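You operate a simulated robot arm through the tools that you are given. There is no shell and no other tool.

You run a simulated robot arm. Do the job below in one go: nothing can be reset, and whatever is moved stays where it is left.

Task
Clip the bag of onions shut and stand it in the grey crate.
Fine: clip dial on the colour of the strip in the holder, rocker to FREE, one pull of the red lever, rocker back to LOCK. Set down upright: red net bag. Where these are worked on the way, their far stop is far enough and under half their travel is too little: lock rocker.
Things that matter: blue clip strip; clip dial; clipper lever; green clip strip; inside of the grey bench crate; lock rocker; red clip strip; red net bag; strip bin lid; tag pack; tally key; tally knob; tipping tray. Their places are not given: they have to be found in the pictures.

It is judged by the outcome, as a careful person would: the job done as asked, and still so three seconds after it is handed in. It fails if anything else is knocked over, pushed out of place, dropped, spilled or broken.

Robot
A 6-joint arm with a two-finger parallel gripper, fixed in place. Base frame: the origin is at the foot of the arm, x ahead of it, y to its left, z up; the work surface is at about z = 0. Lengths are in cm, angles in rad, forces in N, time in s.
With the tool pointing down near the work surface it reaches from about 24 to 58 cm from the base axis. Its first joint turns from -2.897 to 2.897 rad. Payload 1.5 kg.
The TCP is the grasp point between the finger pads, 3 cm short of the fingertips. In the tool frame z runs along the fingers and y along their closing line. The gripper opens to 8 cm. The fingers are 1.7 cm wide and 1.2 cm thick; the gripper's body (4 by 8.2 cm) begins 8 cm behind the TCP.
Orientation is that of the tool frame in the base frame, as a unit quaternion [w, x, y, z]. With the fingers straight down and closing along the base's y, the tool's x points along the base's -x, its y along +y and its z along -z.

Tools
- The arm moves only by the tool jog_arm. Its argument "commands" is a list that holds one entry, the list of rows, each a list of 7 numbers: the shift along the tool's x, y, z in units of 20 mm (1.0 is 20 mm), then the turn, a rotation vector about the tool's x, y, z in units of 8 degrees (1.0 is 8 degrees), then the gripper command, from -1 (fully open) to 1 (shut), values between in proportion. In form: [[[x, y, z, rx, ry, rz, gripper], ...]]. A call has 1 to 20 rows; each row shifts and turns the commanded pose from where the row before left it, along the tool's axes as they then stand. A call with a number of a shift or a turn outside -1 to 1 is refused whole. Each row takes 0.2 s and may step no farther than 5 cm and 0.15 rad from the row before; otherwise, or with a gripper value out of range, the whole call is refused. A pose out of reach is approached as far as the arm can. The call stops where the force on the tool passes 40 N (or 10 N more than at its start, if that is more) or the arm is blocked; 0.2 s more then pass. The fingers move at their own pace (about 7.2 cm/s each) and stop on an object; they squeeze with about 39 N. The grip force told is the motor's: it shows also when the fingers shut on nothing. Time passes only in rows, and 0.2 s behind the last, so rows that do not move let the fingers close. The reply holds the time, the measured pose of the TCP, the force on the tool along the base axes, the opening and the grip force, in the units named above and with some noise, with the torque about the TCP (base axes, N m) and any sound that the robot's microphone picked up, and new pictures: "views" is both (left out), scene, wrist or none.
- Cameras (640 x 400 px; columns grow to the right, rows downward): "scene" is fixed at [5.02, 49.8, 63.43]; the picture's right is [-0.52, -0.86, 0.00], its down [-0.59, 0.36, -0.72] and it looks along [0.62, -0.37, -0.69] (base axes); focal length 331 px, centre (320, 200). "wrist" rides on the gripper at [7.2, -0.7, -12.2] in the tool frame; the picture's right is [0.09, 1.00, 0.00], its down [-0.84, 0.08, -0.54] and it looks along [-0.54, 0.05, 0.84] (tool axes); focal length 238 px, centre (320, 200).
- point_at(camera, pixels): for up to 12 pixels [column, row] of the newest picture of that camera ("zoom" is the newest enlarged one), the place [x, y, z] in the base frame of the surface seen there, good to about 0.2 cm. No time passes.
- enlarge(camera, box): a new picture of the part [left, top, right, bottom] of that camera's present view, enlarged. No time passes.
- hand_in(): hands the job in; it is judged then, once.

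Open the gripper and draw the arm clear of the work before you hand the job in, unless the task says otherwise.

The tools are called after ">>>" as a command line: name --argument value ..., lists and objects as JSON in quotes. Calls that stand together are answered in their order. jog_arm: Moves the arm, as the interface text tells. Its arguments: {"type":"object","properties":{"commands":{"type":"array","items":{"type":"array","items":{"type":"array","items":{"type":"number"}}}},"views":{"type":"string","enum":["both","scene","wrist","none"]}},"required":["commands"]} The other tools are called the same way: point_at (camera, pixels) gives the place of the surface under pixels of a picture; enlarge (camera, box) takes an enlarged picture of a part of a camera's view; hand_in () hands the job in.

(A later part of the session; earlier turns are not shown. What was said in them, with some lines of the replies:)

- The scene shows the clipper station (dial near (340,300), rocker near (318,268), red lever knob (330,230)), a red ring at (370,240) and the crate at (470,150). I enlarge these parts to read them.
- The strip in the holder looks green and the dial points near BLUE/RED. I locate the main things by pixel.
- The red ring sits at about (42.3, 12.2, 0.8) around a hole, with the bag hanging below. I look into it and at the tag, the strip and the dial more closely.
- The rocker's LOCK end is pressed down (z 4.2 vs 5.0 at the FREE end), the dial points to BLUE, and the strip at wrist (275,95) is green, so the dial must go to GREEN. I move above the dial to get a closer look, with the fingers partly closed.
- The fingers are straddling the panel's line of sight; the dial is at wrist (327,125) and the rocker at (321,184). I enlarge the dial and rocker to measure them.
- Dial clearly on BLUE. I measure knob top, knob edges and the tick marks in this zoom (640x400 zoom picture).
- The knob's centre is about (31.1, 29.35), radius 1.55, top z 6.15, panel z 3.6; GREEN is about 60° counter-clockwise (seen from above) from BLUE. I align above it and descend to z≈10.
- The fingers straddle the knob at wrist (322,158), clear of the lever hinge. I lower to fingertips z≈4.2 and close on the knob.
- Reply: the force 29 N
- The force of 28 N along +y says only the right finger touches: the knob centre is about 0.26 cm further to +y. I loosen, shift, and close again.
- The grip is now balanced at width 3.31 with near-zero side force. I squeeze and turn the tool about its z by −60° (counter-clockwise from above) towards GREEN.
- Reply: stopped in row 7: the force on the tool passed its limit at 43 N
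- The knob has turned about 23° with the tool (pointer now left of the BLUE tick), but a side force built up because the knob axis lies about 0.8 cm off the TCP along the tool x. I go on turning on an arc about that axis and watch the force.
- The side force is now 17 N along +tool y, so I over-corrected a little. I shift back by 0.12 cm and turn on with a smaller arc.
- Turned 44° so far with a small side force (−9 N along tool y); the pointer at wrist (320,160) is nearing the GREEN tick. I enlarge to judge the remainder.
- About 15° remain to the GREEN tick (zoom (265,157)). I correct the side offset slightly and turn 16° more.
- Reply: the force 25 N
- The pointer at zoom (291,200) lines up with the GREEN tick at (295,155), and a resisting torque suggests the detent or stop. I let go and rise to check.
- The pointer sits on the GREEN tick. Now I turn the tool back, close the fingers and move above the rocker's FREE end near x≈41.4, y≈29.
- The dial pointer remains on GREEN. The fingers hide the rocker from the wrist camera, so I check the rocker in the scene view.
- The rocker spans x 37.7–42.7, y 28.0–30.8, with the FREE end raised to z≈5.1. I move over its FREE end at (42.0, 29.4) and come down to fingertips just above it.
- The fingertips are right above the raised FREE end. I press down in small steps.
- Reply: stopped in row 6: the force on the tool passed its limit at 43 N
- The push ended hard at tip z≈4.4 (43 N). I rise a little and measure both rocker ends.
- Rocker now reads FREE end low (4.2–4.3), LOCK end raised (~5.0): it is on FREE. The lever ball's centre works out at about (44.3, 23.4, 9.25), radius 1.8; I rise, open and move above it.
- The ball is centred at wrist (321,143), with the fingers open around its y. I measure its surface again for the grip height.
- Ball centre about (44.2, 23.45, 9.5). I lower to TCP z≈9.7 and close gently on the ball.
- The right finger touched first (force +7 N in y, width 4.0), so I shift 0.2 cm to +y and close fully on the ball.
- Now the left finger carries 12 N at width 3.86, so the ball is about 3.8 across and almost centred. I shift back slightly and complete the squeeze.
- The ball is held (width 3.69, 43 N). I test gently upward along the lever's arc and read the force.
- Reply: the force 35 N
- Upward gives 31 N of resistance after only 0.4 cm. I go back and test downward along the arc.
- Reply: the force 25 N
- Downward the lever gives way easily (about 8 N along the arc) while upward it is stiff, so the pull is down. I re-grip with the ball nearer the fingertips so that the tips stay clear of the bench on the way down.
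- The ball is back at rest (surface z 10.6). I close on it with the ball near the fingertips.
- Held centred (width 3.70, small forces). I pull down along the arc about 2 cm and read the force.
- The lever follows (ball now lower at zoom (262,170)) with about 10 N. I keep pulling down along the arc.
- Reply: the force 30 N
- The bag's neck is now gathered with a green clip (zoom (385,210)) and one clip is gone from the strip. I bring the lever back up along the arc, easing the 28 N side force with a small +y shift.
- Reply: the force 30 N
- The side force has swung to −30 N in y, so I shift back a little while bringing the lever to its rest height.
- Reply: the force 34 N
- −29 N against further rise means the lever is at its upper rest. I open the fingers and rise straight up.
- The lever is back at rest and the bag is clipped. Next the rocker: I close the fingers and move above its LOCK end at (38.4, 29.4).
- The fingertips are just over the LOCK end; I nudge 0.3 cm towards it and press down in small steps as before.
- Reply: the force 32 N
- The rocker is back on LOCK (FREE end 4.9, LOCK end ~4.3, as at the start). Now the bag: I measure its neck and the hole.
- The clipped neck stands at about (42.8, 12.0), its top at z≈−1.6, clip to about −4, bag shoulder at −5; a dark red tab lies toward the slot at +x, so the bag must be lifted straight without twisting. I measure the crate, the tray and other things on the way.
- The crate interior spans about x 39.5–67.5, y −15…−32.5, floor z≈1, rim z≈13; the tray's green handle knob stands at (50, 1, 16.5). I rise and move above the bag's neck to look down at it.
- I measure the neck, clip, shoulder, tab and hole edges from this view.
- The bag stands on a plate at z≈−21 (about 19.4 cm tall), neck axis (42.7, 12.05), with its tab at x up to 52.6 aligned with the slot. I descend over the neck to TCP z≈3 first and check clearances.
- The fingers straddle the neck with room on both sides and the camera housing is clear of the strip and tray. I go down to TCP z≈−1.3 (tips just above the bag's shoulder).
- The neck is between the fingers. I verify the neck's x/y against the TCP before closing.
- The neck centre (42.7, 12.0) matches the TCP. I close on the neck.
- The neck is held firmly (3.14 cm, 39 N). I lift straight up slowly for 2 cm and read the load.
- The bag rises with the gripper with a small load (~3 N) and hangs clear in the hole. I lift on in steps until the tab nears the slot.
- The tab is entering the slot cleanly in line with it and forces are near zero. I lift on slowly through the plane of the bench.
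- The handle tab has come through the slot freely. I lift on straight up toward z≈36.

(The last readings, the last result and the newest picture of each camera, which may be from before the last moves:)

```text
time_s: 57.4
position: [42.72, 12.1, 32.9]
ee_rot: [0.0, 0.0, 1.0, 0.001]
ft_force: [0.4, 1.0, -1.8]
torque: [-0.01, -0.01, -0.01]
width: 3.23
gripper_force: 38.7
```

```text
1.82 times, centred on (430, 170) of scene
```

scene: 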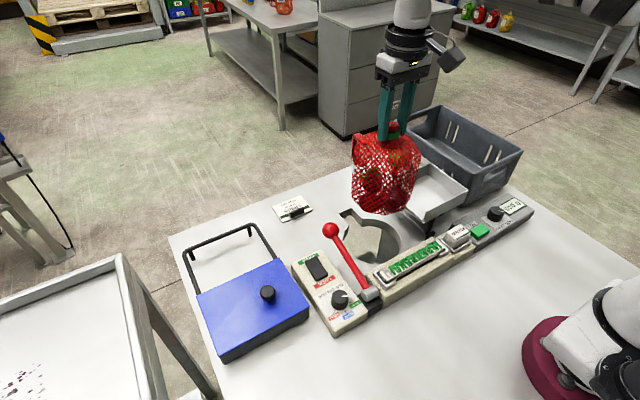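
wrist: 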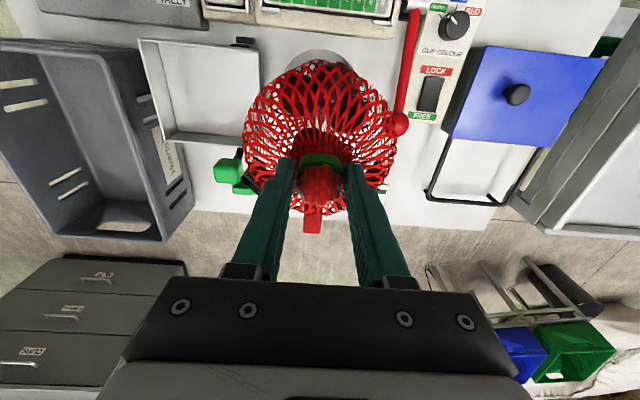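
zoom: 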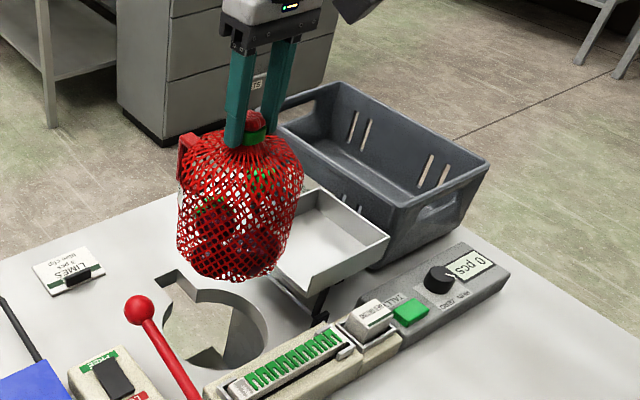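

The bag is out; I check its lowest and outermost points and the green knob's height.

>>> point_at --camera "scene" --pixels '[[386, 212], [375, 210], [360, 150], [354, 190], [416, 170], [395, 210], [365, 205], [410, 200]]'

>>> point_at --camera "wrist" --pixels '[[231, 165], [229, 180], [315, 225], [250, 130], [392, 130], [315, 65], [150, 235], [30, 45], [80, 250], [195, 205], [60, 140], [110, 200]]'

```text
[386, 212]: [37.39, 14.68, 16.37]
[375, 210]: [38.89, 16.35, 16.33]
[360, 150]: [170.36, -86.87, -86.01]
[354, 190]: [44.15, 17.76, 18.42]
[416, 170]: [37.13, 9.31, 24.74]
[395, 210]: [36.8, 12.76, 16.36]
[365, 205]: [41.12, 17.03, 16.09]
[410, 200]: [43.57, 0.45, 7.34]
```

```text
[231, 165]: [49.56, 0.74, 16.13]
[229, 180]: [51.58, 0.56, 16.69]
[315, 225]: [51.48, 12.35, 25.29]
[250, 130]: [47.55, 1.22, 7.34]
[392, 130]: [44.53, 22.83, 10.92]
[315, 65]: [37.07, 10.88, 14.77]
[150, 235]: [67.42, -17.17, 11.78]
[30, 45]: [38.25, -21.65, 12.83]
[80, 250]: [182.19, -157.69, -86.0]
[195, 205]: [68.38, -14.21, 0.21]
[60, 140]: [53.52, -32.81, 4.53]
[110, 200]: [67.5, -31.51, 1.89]
```

The bag's underside is near z≈13.5 and the tray knob reaches ~17. I lift to TCP z≈39 and begin moving across toward the crate.

>>> jog_arm --commands '[[[0, 0, -0.5, 0, 0, 0, 1], [0, 0, -0.6, 0, 0, 0, 1], [0, 0, -0.6, 0, 0, 0, 1], [0, 0, -0.6, 0, 0, 0, 1], [0, 0, -0.6, 0, 0, 0, 1], [0, 0, -0.3, 0, 0, 0, 1], [0, 0, 0, 0, 0, 0, 1]]]' --views "scene"

```text
time_s: 59.0
position: [42.67, 11.96, 39.46]
ee_rot: [0.0, 0.0, 1.0, 0.0]
ft_force: [-0.1, 0.0, -1.6]
torque: [0.03, -0.04, -0.03]
width: 3.24
gripper_force: 38.8
```

scene: 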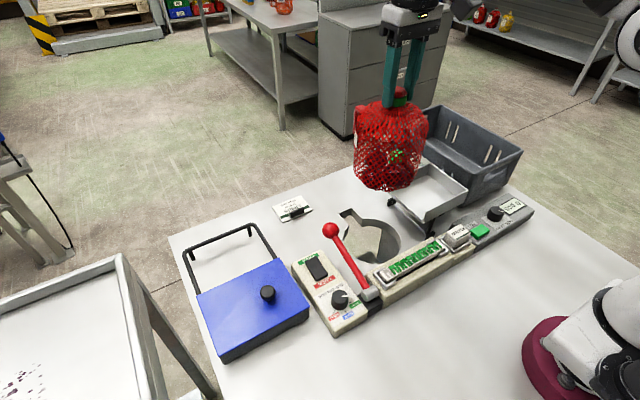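

Reached z 39.5 without trouble; the bag's bottom is about 20 cm up, above the knob. I move across in −y with a gentle ramp.

>>> jog_arm --commands '[[[0, -0.3, 0, 0, 0, 0, 1], [0, -0.5, 0, 0, 0, 0, 1], [0, -0.7, 0, 0, 0, 0, 1], [0, -0.8, 0, 0, 0, 0, 1], [0, -0.8, 0, 0, 0, 0, 1], [0, -0.8, 0, 0, 0, 0, 1], [0, -0.8, 0, 0, 0, 0, 1], [0, -0.8, 0, 0, 0, 0, 1], [0, -0.8, 0, 0, 0, 0, 1], [0, -0.8, 0, 0, 0, 0, 1], [-0.1, -0.8, 0, 0, 0, 0, 1], [-0.2, -0.8, 0, 0, 0, 0, 1], [-0.2, -0.8, 0, 0, 0, 0, 1], [-0.2, -0.7, 0, 0, 0, 0, 1], [-0.2, -0.5, 0, 0, 0, 0, 1], [-0.1, -0.3, 0, 0, 0, 0, 1], [0, 0, 0, 0, 0, 0, 1]]]' --views "both"

```text
time_s: 62.6
position: [44.64, -10.04, 39.45]
ee_rot: [0.002, 0.0, 1.0, 0.0]
ft_force: [-0.5, 0.3, -3.1]
torque: [0.03, -0.05, -0.01]
width: 3.23
gripper_force: 39.4
```

scene: 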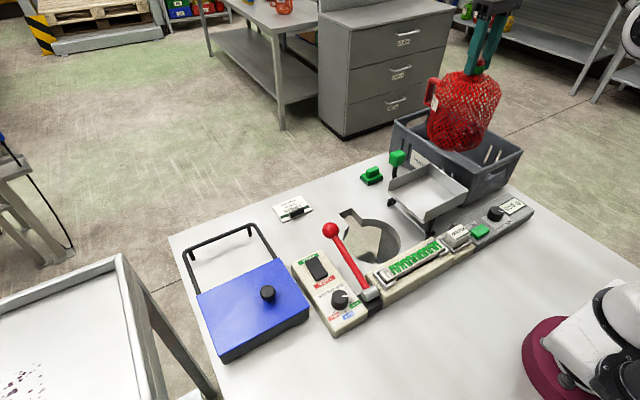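
wrist: 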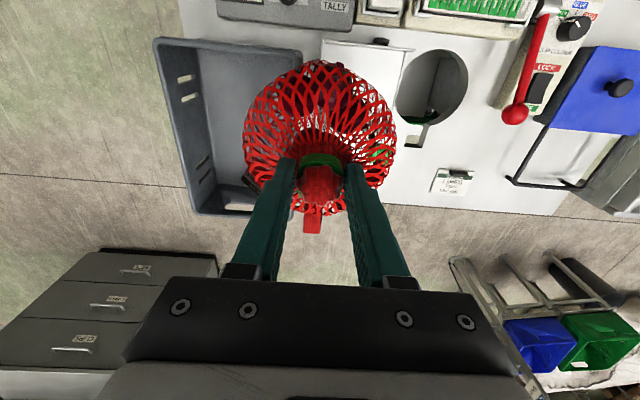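

All clear over the tray. I continue to about (48, −23.5), watching that the pose is followed.

>>> jog_arm --commands '[[[-0.1, -0.4, 0, 0, 0, 0, 1], [-0.1, -0.6, 0, 0, 0, 0, 1], [-0.15, -0.8, 0, 0, 0, 0, 1], [-0.15, -0.8, 0, 0, 0, 0, 1], [-0.2, -0.8, 0, 0, 0, 0, 1], [-0.2, -0.8, 0, 0, 0, 0, 1], [-0.2, -0.8, 0, 0, 0, 0, 1], [-0.2, -0.8, 0, 0, 0, 0, 1], [-0.2, -0.6, 0, 0, 0, 0, 1], [-0.15, -0.3, 0, 0, 0, 0, 1], [0, 0, 0, 0, 0, 0, 1]]]' --views "both"

>>> enlarge --camera "scene" --box '[370, 20, 560, 220]'

```text
time_s: 65.0
position: [45.89, -16.28, 38.86]
ee_rot: [0.004, 0.0, 1.0, 0.0]
ft_force: [0.7, -0.8, -2.8]
torque: [0.02, -0.04, 0.03]
width: 3.23
gripper_force: 38.8
out of reach, approached as far as the arm can: row 5, 6, 7, 8, 9, 10
```

scene: 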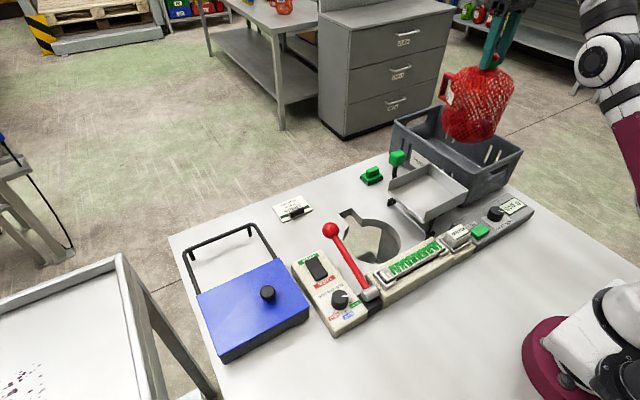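
wrist: 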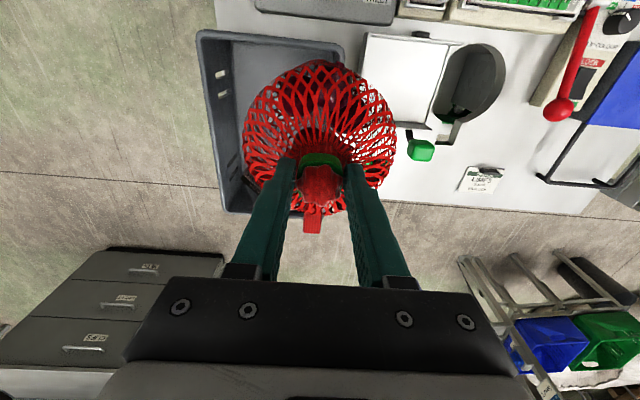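

```text
2.00 times, centred on (465, 120) of scene
```

zoom: 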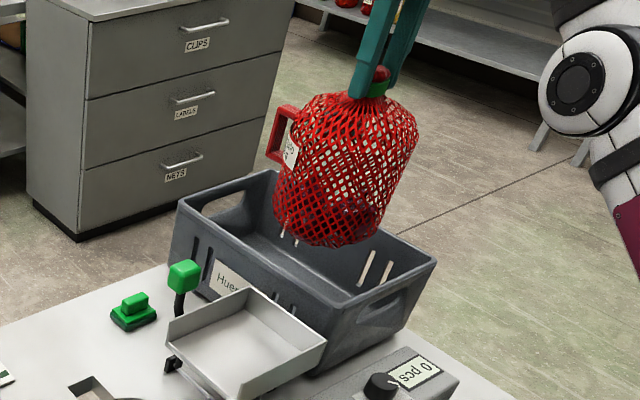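

The arm's reach limit stopped the move at (45.9, −16.3, 38.9). I lower a little so the target comes into reach, in small steps, to see how the commanded pose follows.

>>> jog_arm --commands '[[[0, 0, 0.2, 0, 0, 0, 1], [0, 0, 0, 0, 0, 0, 1]]]' --views "none"

```text
time_s: 65.6
position: [46.03, -16.23, 38.35]
ee_rot: [0.001, 0.0, 1.0, 0.0]
ft_force: [0.2, 0.3, -3.1]
torque: [-0.03, -0.03, 0.01]
width: 3.22
gripper_force: 39.0
```

The commanded pose had been held at the reachable one. I lower to z≈35 (bag bottom ≈15.4, still above the rim at 13).

>>> jog_arm --commands '[[[0, 0, 0.4, 0, 0, 0, 1], [0, 0, 0.4, 0, 0, 0, 1], [0, 0, 0.4, 0, 0, 0, 1], [0, 0, 0.4, 0, 0, 0, 1], [0, 0, 0, 0, 0, 0, 1]]]' --views "both"

>>> enlarge --camera "scene" --box '[370, 20, 560, 220]'

>>> point_at --camera "scene" --pixels '[[470, 145], [480, 145], [460, 142], [450, 138], [490, 142], [500, 130], [447, 115]]'

```text
time_s: 66.8
position: [45.88, -16.35, 35.2]
ee_rot: [0.001, -0.001, 1.0, 0.0]
ft_force: [-0.3, 0.6, -2.5]
torque: [0.0, 0.0, 0.0]
width: 3.2
gripper_force: 39.3
```

scene: 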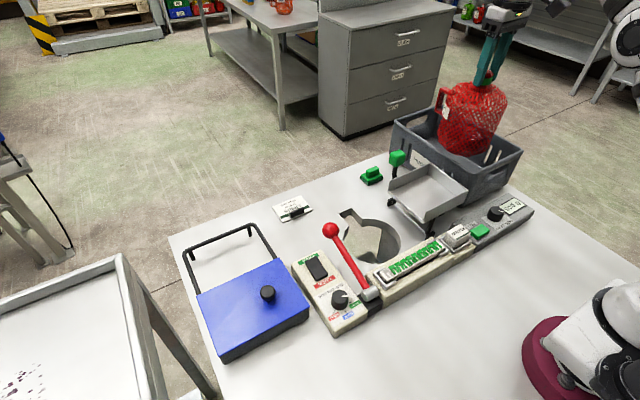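
wrist: 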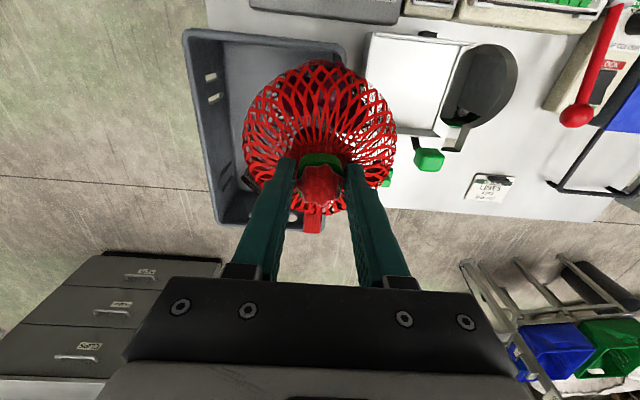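

```text
2.00 times, centred on (465, 120) of scene
```

zoom: 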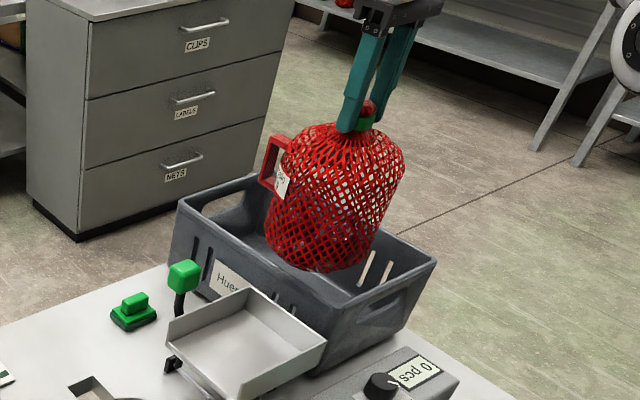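

```text
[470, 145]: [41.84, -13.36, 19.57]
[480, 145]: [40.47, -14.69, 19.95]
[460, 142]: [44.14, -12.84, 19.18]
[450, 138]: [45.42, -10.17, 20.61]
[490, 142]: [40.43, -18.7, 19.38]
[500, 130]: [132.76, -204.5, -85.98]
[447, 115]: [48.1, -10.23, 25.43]
```

The bag hangs upright with its bottom above the rim. I move to about y −22.5 over the crate's middle, keeping within reach.

>>> jog_arm --commands '[[[0, -0.3, 0.05, 0, 0, 0, 1], [0, -0.5, 0.05, 0, 0, 0, 1], [0, -0.6, 0.05, 0, 0, 0, 1], [0, -0.6, 0.05, 0, 0, 0, 1], [0, -0.6, 0.05, 0, 0, 0, 1], [0, -0.4, 0.05, 0, 0, 0, 1], [0, 0, 0, 0, 0, 0, 1]]]' --views "both"

>>> enlarge --camera "scene" --box '[370, 20, 560, 220]'

>>> enlarge --camera "wrist" --box '[180, 10, 440, 240]'

```text
time_s: 68.4
position: [45.93, -22.36, 34.43]
ee_rot: [0.0, 0.001, 1.0, 0.001]
ft_force: [-0.2, 0.6, -2.5]
torque: [-0.01, -0.01, -0.01]
width: 3.22
gripper_force: 39.4
```

scene: 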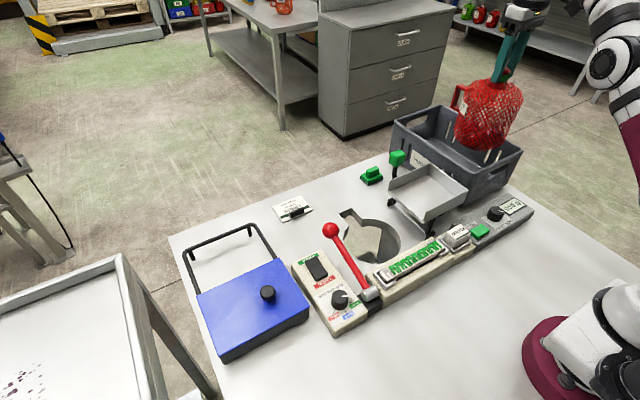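
wrist: 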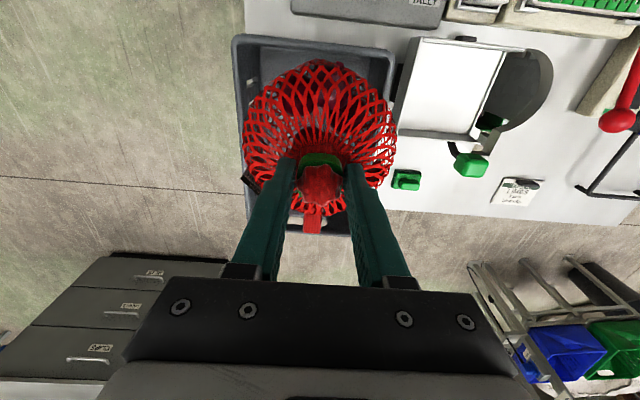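

```text
2.00 times, centred on (465, 120) of scene
```

zoom: 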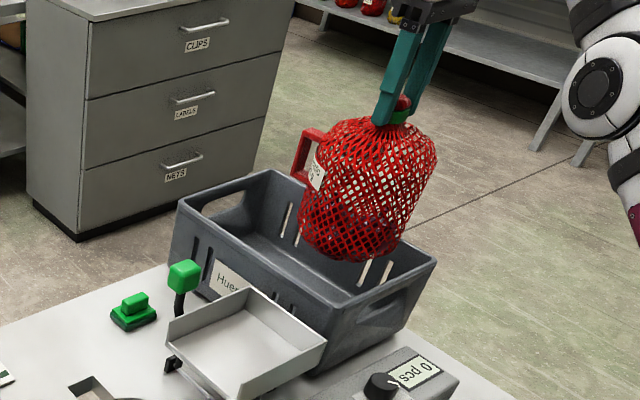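

```text
1.74 times, centred on (310, 125) of wrist
```

zoom: 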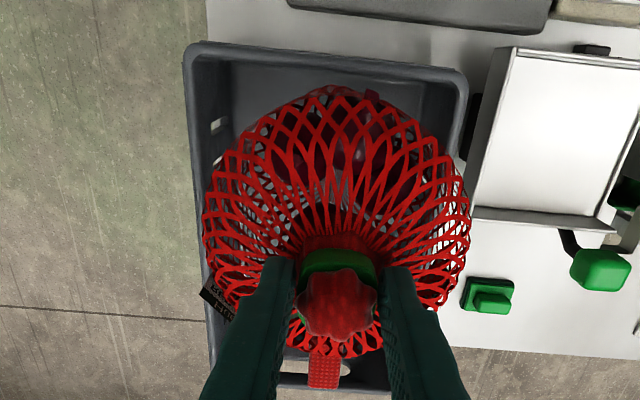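

The bag is over the crate; I measure the rim edges in this view to centre it.

>>> point_at --camera "zoom" --pixels '[[465, 110], [450, 110], [192, 110], [205, 110], [330, 52], [330, 65], [300, 80], [430, 120], [300, 385], [235, 360], [215, 125], [250, 90]]'

>>> point_at --camera "scene" --pixels '[[440, 150], [445, 155], [455, 160], [470, 170], [505, 165], [430, 140], [490, 160], [500, 160], [425, 112], [420, 125]]'

```text
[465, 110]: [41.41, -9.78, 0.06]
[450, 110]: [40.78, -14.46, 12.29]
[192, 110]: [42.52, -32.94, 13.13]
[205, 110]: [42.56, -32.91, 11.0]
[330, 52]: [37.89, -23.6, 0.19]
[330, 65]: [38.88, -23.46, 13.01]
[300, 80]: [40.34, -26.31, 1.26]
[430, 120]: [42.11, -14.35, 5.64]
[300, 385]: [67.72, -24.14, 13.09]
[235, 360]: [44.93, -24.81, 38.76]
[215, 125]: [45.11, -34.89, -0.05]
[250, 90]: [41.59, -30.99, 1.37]
```

```text
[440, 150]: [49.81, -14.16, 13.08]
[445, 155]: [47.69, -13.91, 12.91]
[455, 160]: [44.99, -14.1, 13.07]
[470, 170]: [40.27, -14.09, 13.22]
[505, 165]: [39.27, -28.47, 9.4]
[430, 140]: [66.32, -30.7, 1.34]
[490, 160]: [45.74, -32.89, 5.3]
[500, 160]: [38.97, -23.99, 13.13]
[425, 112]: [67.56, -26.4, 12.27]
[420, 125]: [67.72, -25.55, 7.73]
```

The crate's inside runs x 39.3–67.6, y −32.9…−14.4, floor z≈1.3. I centre to y≈−23.3 and lower the bag inside, easing it to x≈47.5 as reach allows.

>>> jog_arm --commands '[[[0, -0.25, 0.2, 0, 0, 0, 1], [0, -0.22, 0.25, 0, 0, 0, 1], [-0.1, 0, 0.4, 0, 0, 0, 1], [-0.1, 0, 0.4, 0, 0, 0, 1], [-0.1, 0, 0.4, 0, 0, 0, 1], [-0.1, 0, 0.4, 0, 0, 0, 1], [-0.1, 0, 0.4, 0, 0, 0, 1], [-0.1, 0, 0.4, 0, 0, 0, 1], [-0.1, 0, 0.4, 0, 0, 0, 1], [-0.1, 0, 0.4, 0, 0, 0, 1], [0, 0, 0, 0, 0, 0, 1]]]' --views "both"

>>> enlarge --camera "scene" --box '[370, 20, 560, 220]'

```text
time_s: 70.8
position: [47.63, -23.27, 27.21]
ee_rot: [0.001, 0.0, 1.0, 0.0]
ft_force: [-0.1, 0.7, -3.1]
torque: [0.01, 0.04, 0.03]
width: 3.23
gripper_force: 39.3
```

scene: 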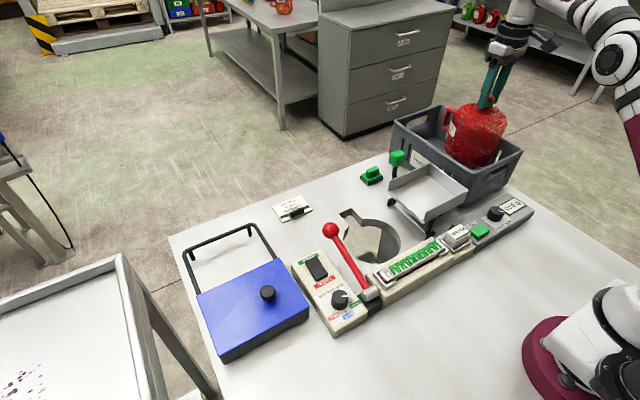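
wrist: 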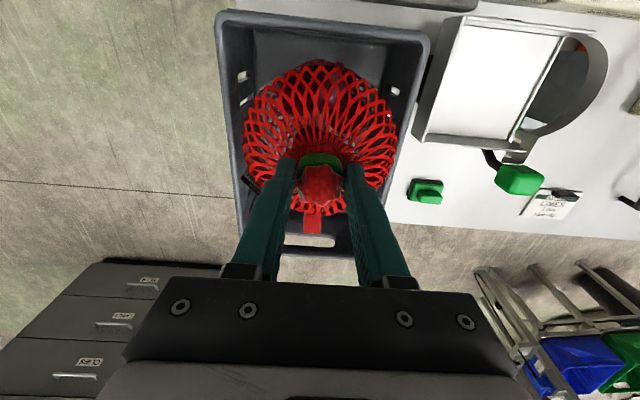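

```text
2.00 times, centred on (465, 120) of scene
```

zoom: 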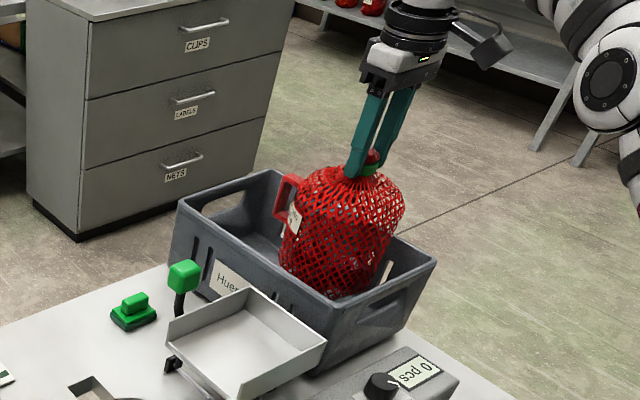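

The bag is inside the crate with room all around. I lower to z≈22.2.

>>> jog_arm --commands '[[[0, 0, 0.4, 0, 0, 0, 1], [0, 0, 0.4, 0, 0, 0, 1], [0, 0, 0.4, 0, 0, 0, 1], [0, 0, 0.4, 0, 0, 0, 1], [0, 0, 0.4, 0, 0, 0, 1], [0, 0, 0.3, 0, 0, 0, 1], [0, 0, 0.2, 0, 0, 0, 1], [0, 0, 0, 0, 0, 0, 1]]]' --views "none"

>>> jog_arm --commands '[[[0, 0, 0.1, 0, 0, 0, 1], [0, 0, 0.1, 0, 0, 0, 1], [0, 0, 0.1, 0, 0, 0, 1], [0, 0, 0, 0, 0, 0, 1]]]' --views "none"

```text
time_s: 72.6
position: [47.59, -23.32, 22.31]
ee_rot: [0.001, 0.0, 1.0, 0.0]
ft_force: [-0.5, 0.2, -2.3]
torque: [0.0, -0.03, -0.03]
width: 3.22
gripper_force: 38.8
```

```text
time_s: 73.6
position: [47.6, -23.24, 21.61]
ee_rot: [0.001, 0.0, 1.0, 0.0]
ft_force: [0.1, 0.7, -2.6]
torque: [0.0, 0.01, 0.01]
width: 3.24
gripper_force: 38.9
```

No contact yet at z 21.6 (still carrying ~2.5 N). I lower in 1–2 mm steps until the load changes.

>>> jog_arm --commands '[[[0, 0, 0.08, 0, 0, 0, 1], [0, 0, 0.08, 0, 0, 0, 1], [0, 0, 0.08, 0, 0, 0, 1], [0, 0, 0, 0, 0, 0, 1]]]' --views "none"

>>> jog_arm --commands '[[[0, 0, 0.06, 0, 0, 0, 1], [0, 0, 0.06, 0, 0, 0, 1], [0, 0, 0, 0, 0, 0, 1]]]' --views "scene"

```text
time_s: 74.6
position: [47.79, -23.25, 21.22]
ee_rot: [0.0, 0.0, 1.0, 0.0]
ft_force: [-0.7, 1.0, -2.2]
torque: [-0.01, 0.01, -0.05]
width: 3.23
gripper_force: 38.9
```

```text
time_s: 75.4
position: [47.57, -23.26, 20.85]
ee_rot: [0.002, 0.0, 1.0, -0.001]
ft_force: [0.6, -0.4, 0.1]
torque: [0.01, 0.03, 0.01]
width: 3.21
gripper_force: 39.3
```

scene: 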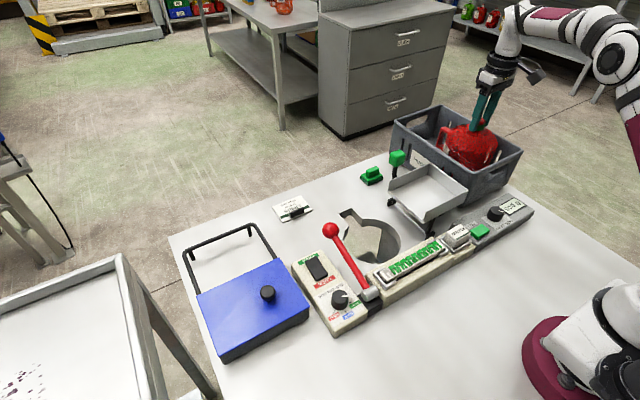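

The load has dropped to ~0 at z 20.85, so the bag is touching the crate floor. I settle one more millimetre or so and check.

>>> jog_arm --commands '[[[0, 0, 0.04, 0, 0, 0, 1], [0, 0, 0.02, 0, 0, 0, 1], [0, 0, 0, 0, 0, 0, 1]]]' --views "both"

>>> enlarge --camera "scene" --box '[380, 60, 540, 210]'

>>> enlarge --camera "wrist" --box '[200, 0, 450, 260]'

```text
time_s: 76.2
position: [47.57, -23.13, 20.87]
ee_rot: [0.001, -0.001, 1.0, 0.0]
ft_force: [1.5, -2.0, 12.6]
torque: [-0.03, -0.08, 0.0]
width: 3.23
gripper_force: 38.7
```

scene: 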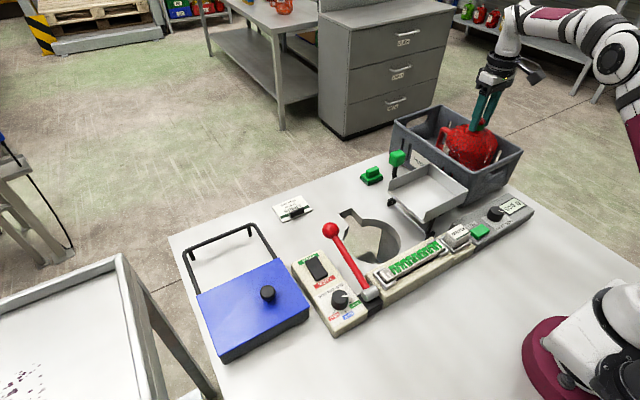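
wrist: 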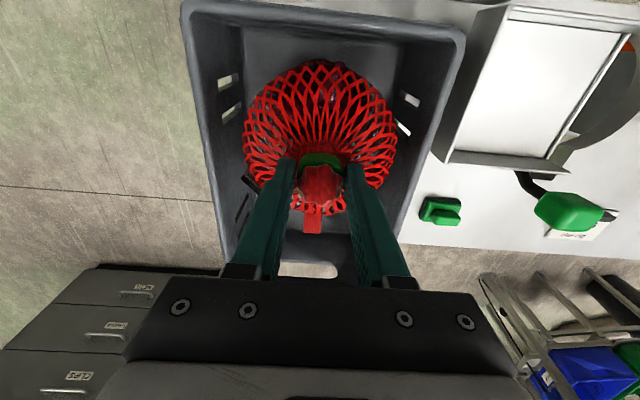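

```text
2.67 times, centred on (460, 135) of scene
```

zoom: 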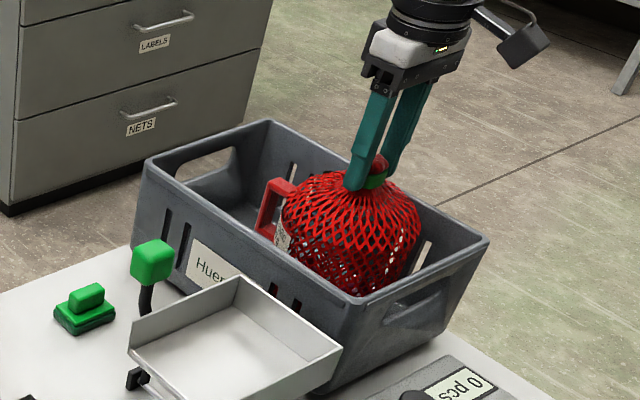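

```text
1.54 times, centred on (325, 130) of wrist
```

zoom: 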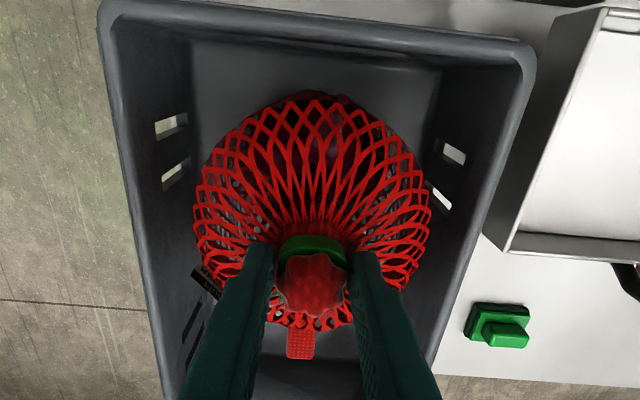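

The bag now rests firmly on the floor (12.6 N upward). I relieve the pressure slightly and open the fingers gradually.

>>> jog_arm --commands '[[[0, 0, -0.03, 0, 0, 0, 1], [0, 0, 0, 0, 0, 0, 0.18], [0, 0, 0, 0, 0, 0, 0.12], [0, 0, 0, 0, 0, 0, 0.05], [0, 0, 0, 0, 0, 0, -0.05], [0, 0, 0, 0, 0, 0, -0.15], [0, 0, 0, 0, 0, 0, -0.3], [0, 0, 0, 0, 0, 0, -0.3]]]' --views "both"

>>> enlarge --camera "wrist" --box '[200, 0, 450, 260]'

```text
time_s: 78.0
position: [47.64, -23.27, 20.84]
ee_rot: [0.001, 0.0, 1.0, 0.0]
ft_force: [0.8, 0.3, 0.2]
torque: [-0.03, 0.0, -0.01]
width: 5.24
gripper_force: 0.0
```

scene: 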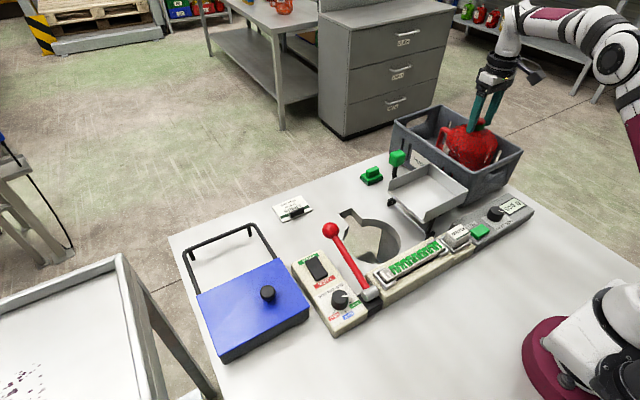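
wrist: 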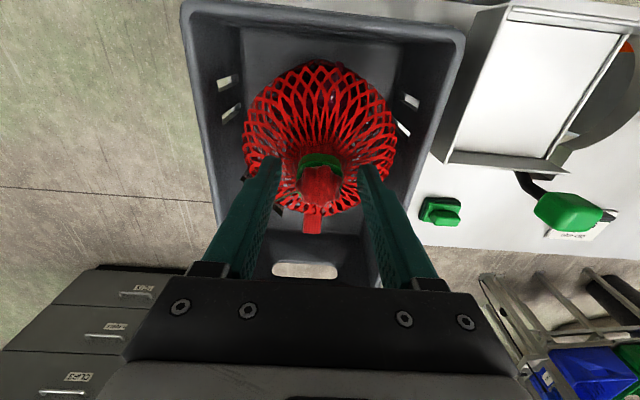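

```text
1.54 times, centred on (325, 130) of wrist
```

zoom: 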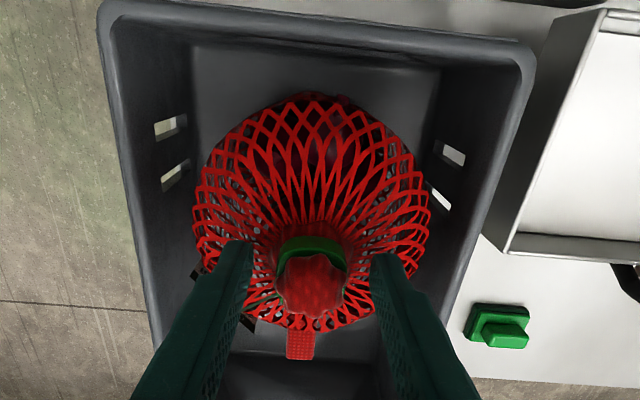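

The bag stands on its own with the fingers open around the neck. I rise straight up, gently at first.

>>> jog_arm --commands '[[[0, 0, -0.2, 0, 0, 0, -0.3], [0, 0, -0.3, 0, 0, 0, -0.3], [0, 0, -0.4, 0, 0, 0, -0.3], [0, 0, -0.6, 0, 0, 0, -0.3], [0, 0, -0.7, 0, 0, 0, -0.3], [0, 0, -0.7, 0, 0, 0, -0.3], [0, 0, -0.7, 0, 0, 0, -0.3], [0, 0, -0.7, 0, 0, 0, -0.3], [0, 0, 0, 0, 0, 0, -0.3]]]' --views "both"

>>> enlarge --camera "scene" --box '[380, 60, 540, 210]'

```text
time_s: 80.0
position: [47.5, -23.38, 29.66]
ee_rot: [0.001, 0.0, 1.0, 0.0]
ft_force: [0.4, 0.8, -0.8]
torque: [-0.01, 0.02, 0.0]
width: 5.21
gripper_force: 0.1
```

scene: 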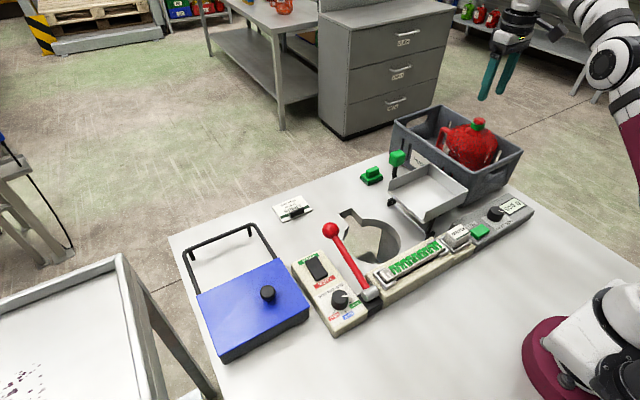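
wrist: 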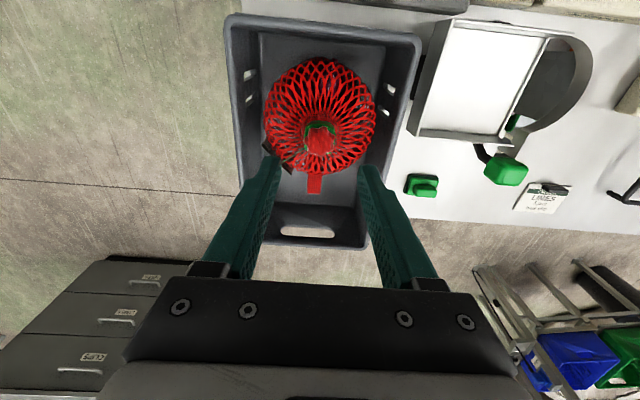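

```text
2.67 times, centred on (460, 135) of scene
```

zoom: 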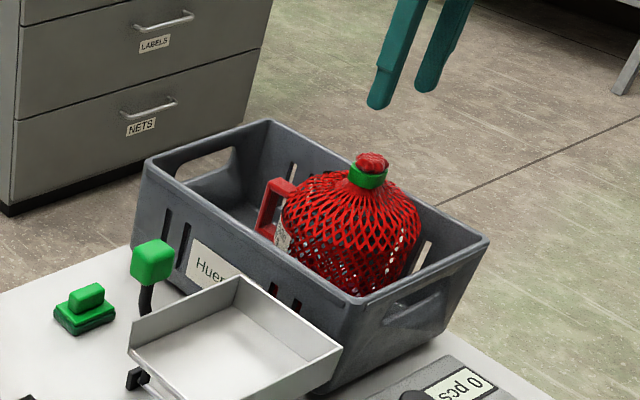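

The bag stands upright in the crate, clip on. I draw the arm up and back, open the gripper, and check the panel once more.

>>> jog_arm --commands '[[[0.4, 0, -0.6, 0, 0, 0, -0.5], [0.6, 0, -0.6, 0, 0, 0, -0.7], [0.7, 0, -0.6, 0, 0, 0, -1], [0.7, 0.2, -0.5, 0, 0, 0, -1], [0.7, 0.3, -0.4, 0, 0, 0, -1], [0.7, 0.4, -0.3, 0, 0, 0, -1], [0.7, 0.4, 0, 0, 0, 0, -1], [0.5, 0.3, 0, 0, 0, 0, -1], [0, 0, 0, 0, 0, 0, -1]]]' --views "both"

>>> enlarge --camera "scene" --box '[285, 215, 405, 325]'

>>> enlarge --camera "scene" --box '[360, 90, 540, 250]'

```text
time_s: 82.0
position: [37.54, -19.96, 35.37]
ee_rot: [0.001, 0.0, 1.0, 0.0]
ft_force: [0.2, -0.3, 0.8]
torque: [-0.01, -0.02, 0.04]
width: 7.99
gripper_force: 0.1
```

scene: 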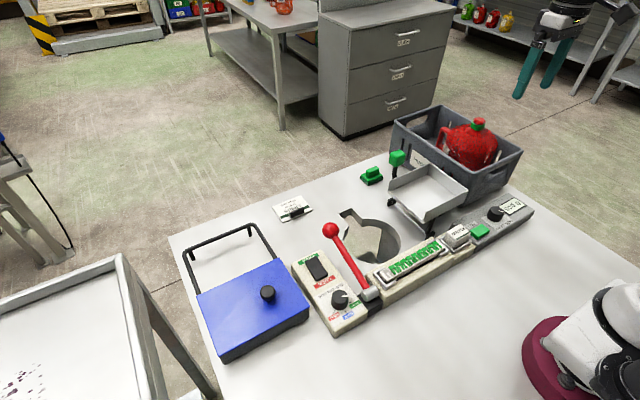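
wrist: 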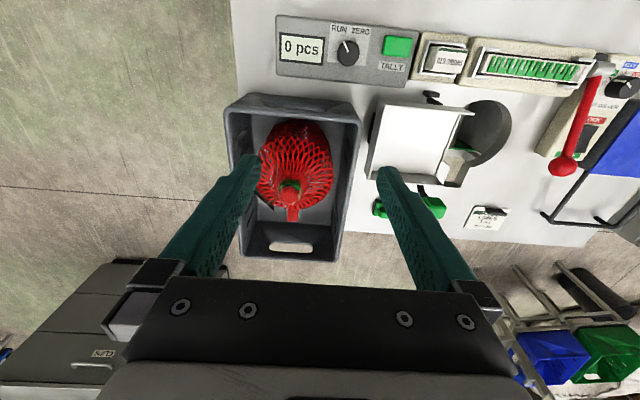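

```text
3.64 times, centred on (345, 270) of scene
```

zoom: 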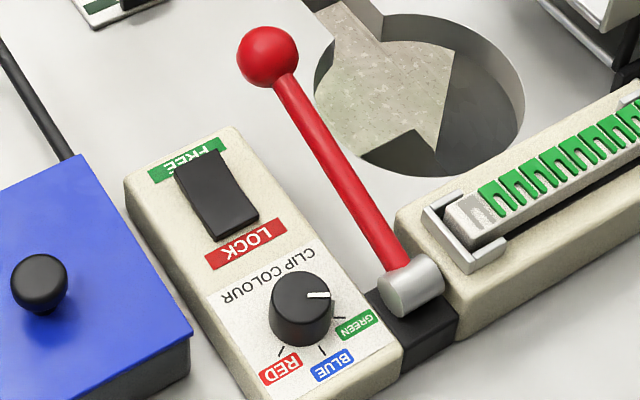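

```text
2.50 times, centred on (450, 170) of scene
```

zoom: 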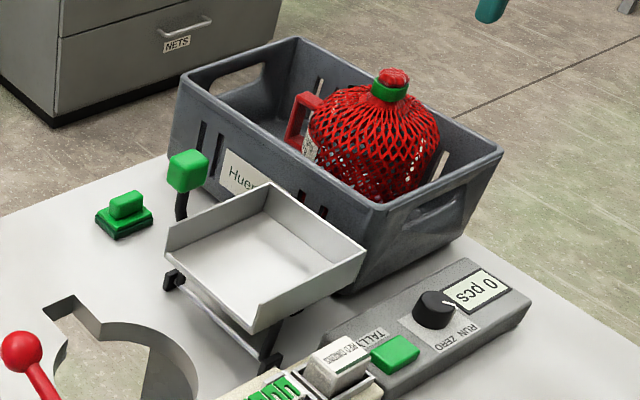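

Final check: the dial is on GREEN, the rocker's FREE end is raised (LOCK), the lever is at rest, one green clip is used, and the bag stands upright in the crate with the arm clear and open. I hand the job in.

>>> hand_in

```text
The job is handed in.
```

The bag of onions is clipped shut with one green clip and is standing upright in the grey crate. The job has been handed in.

- **Clip dial:** turned from BLUE to GREEN, matching the green strip in the holder.
- **Rocker and lever:** I set the rocker to FREE, pulled the red lever down once, brought it back up to rest, and set the rocker back to LOCK. I stopped the pull once the clip was on, so it may not have reached the lever's far stop. Before that I tested the lever a few millimetres each way to find which way it pulls. Only the full pull used a clip.
- **Bag:** lifted straight out through the slot and set down near the middle of the crate's width. It stayed upright after I let go.

Nothing else looked moved or knocked over in the last pictures, and the tally still read 0 pcs. The gripper is open and the arm is clear of the work.
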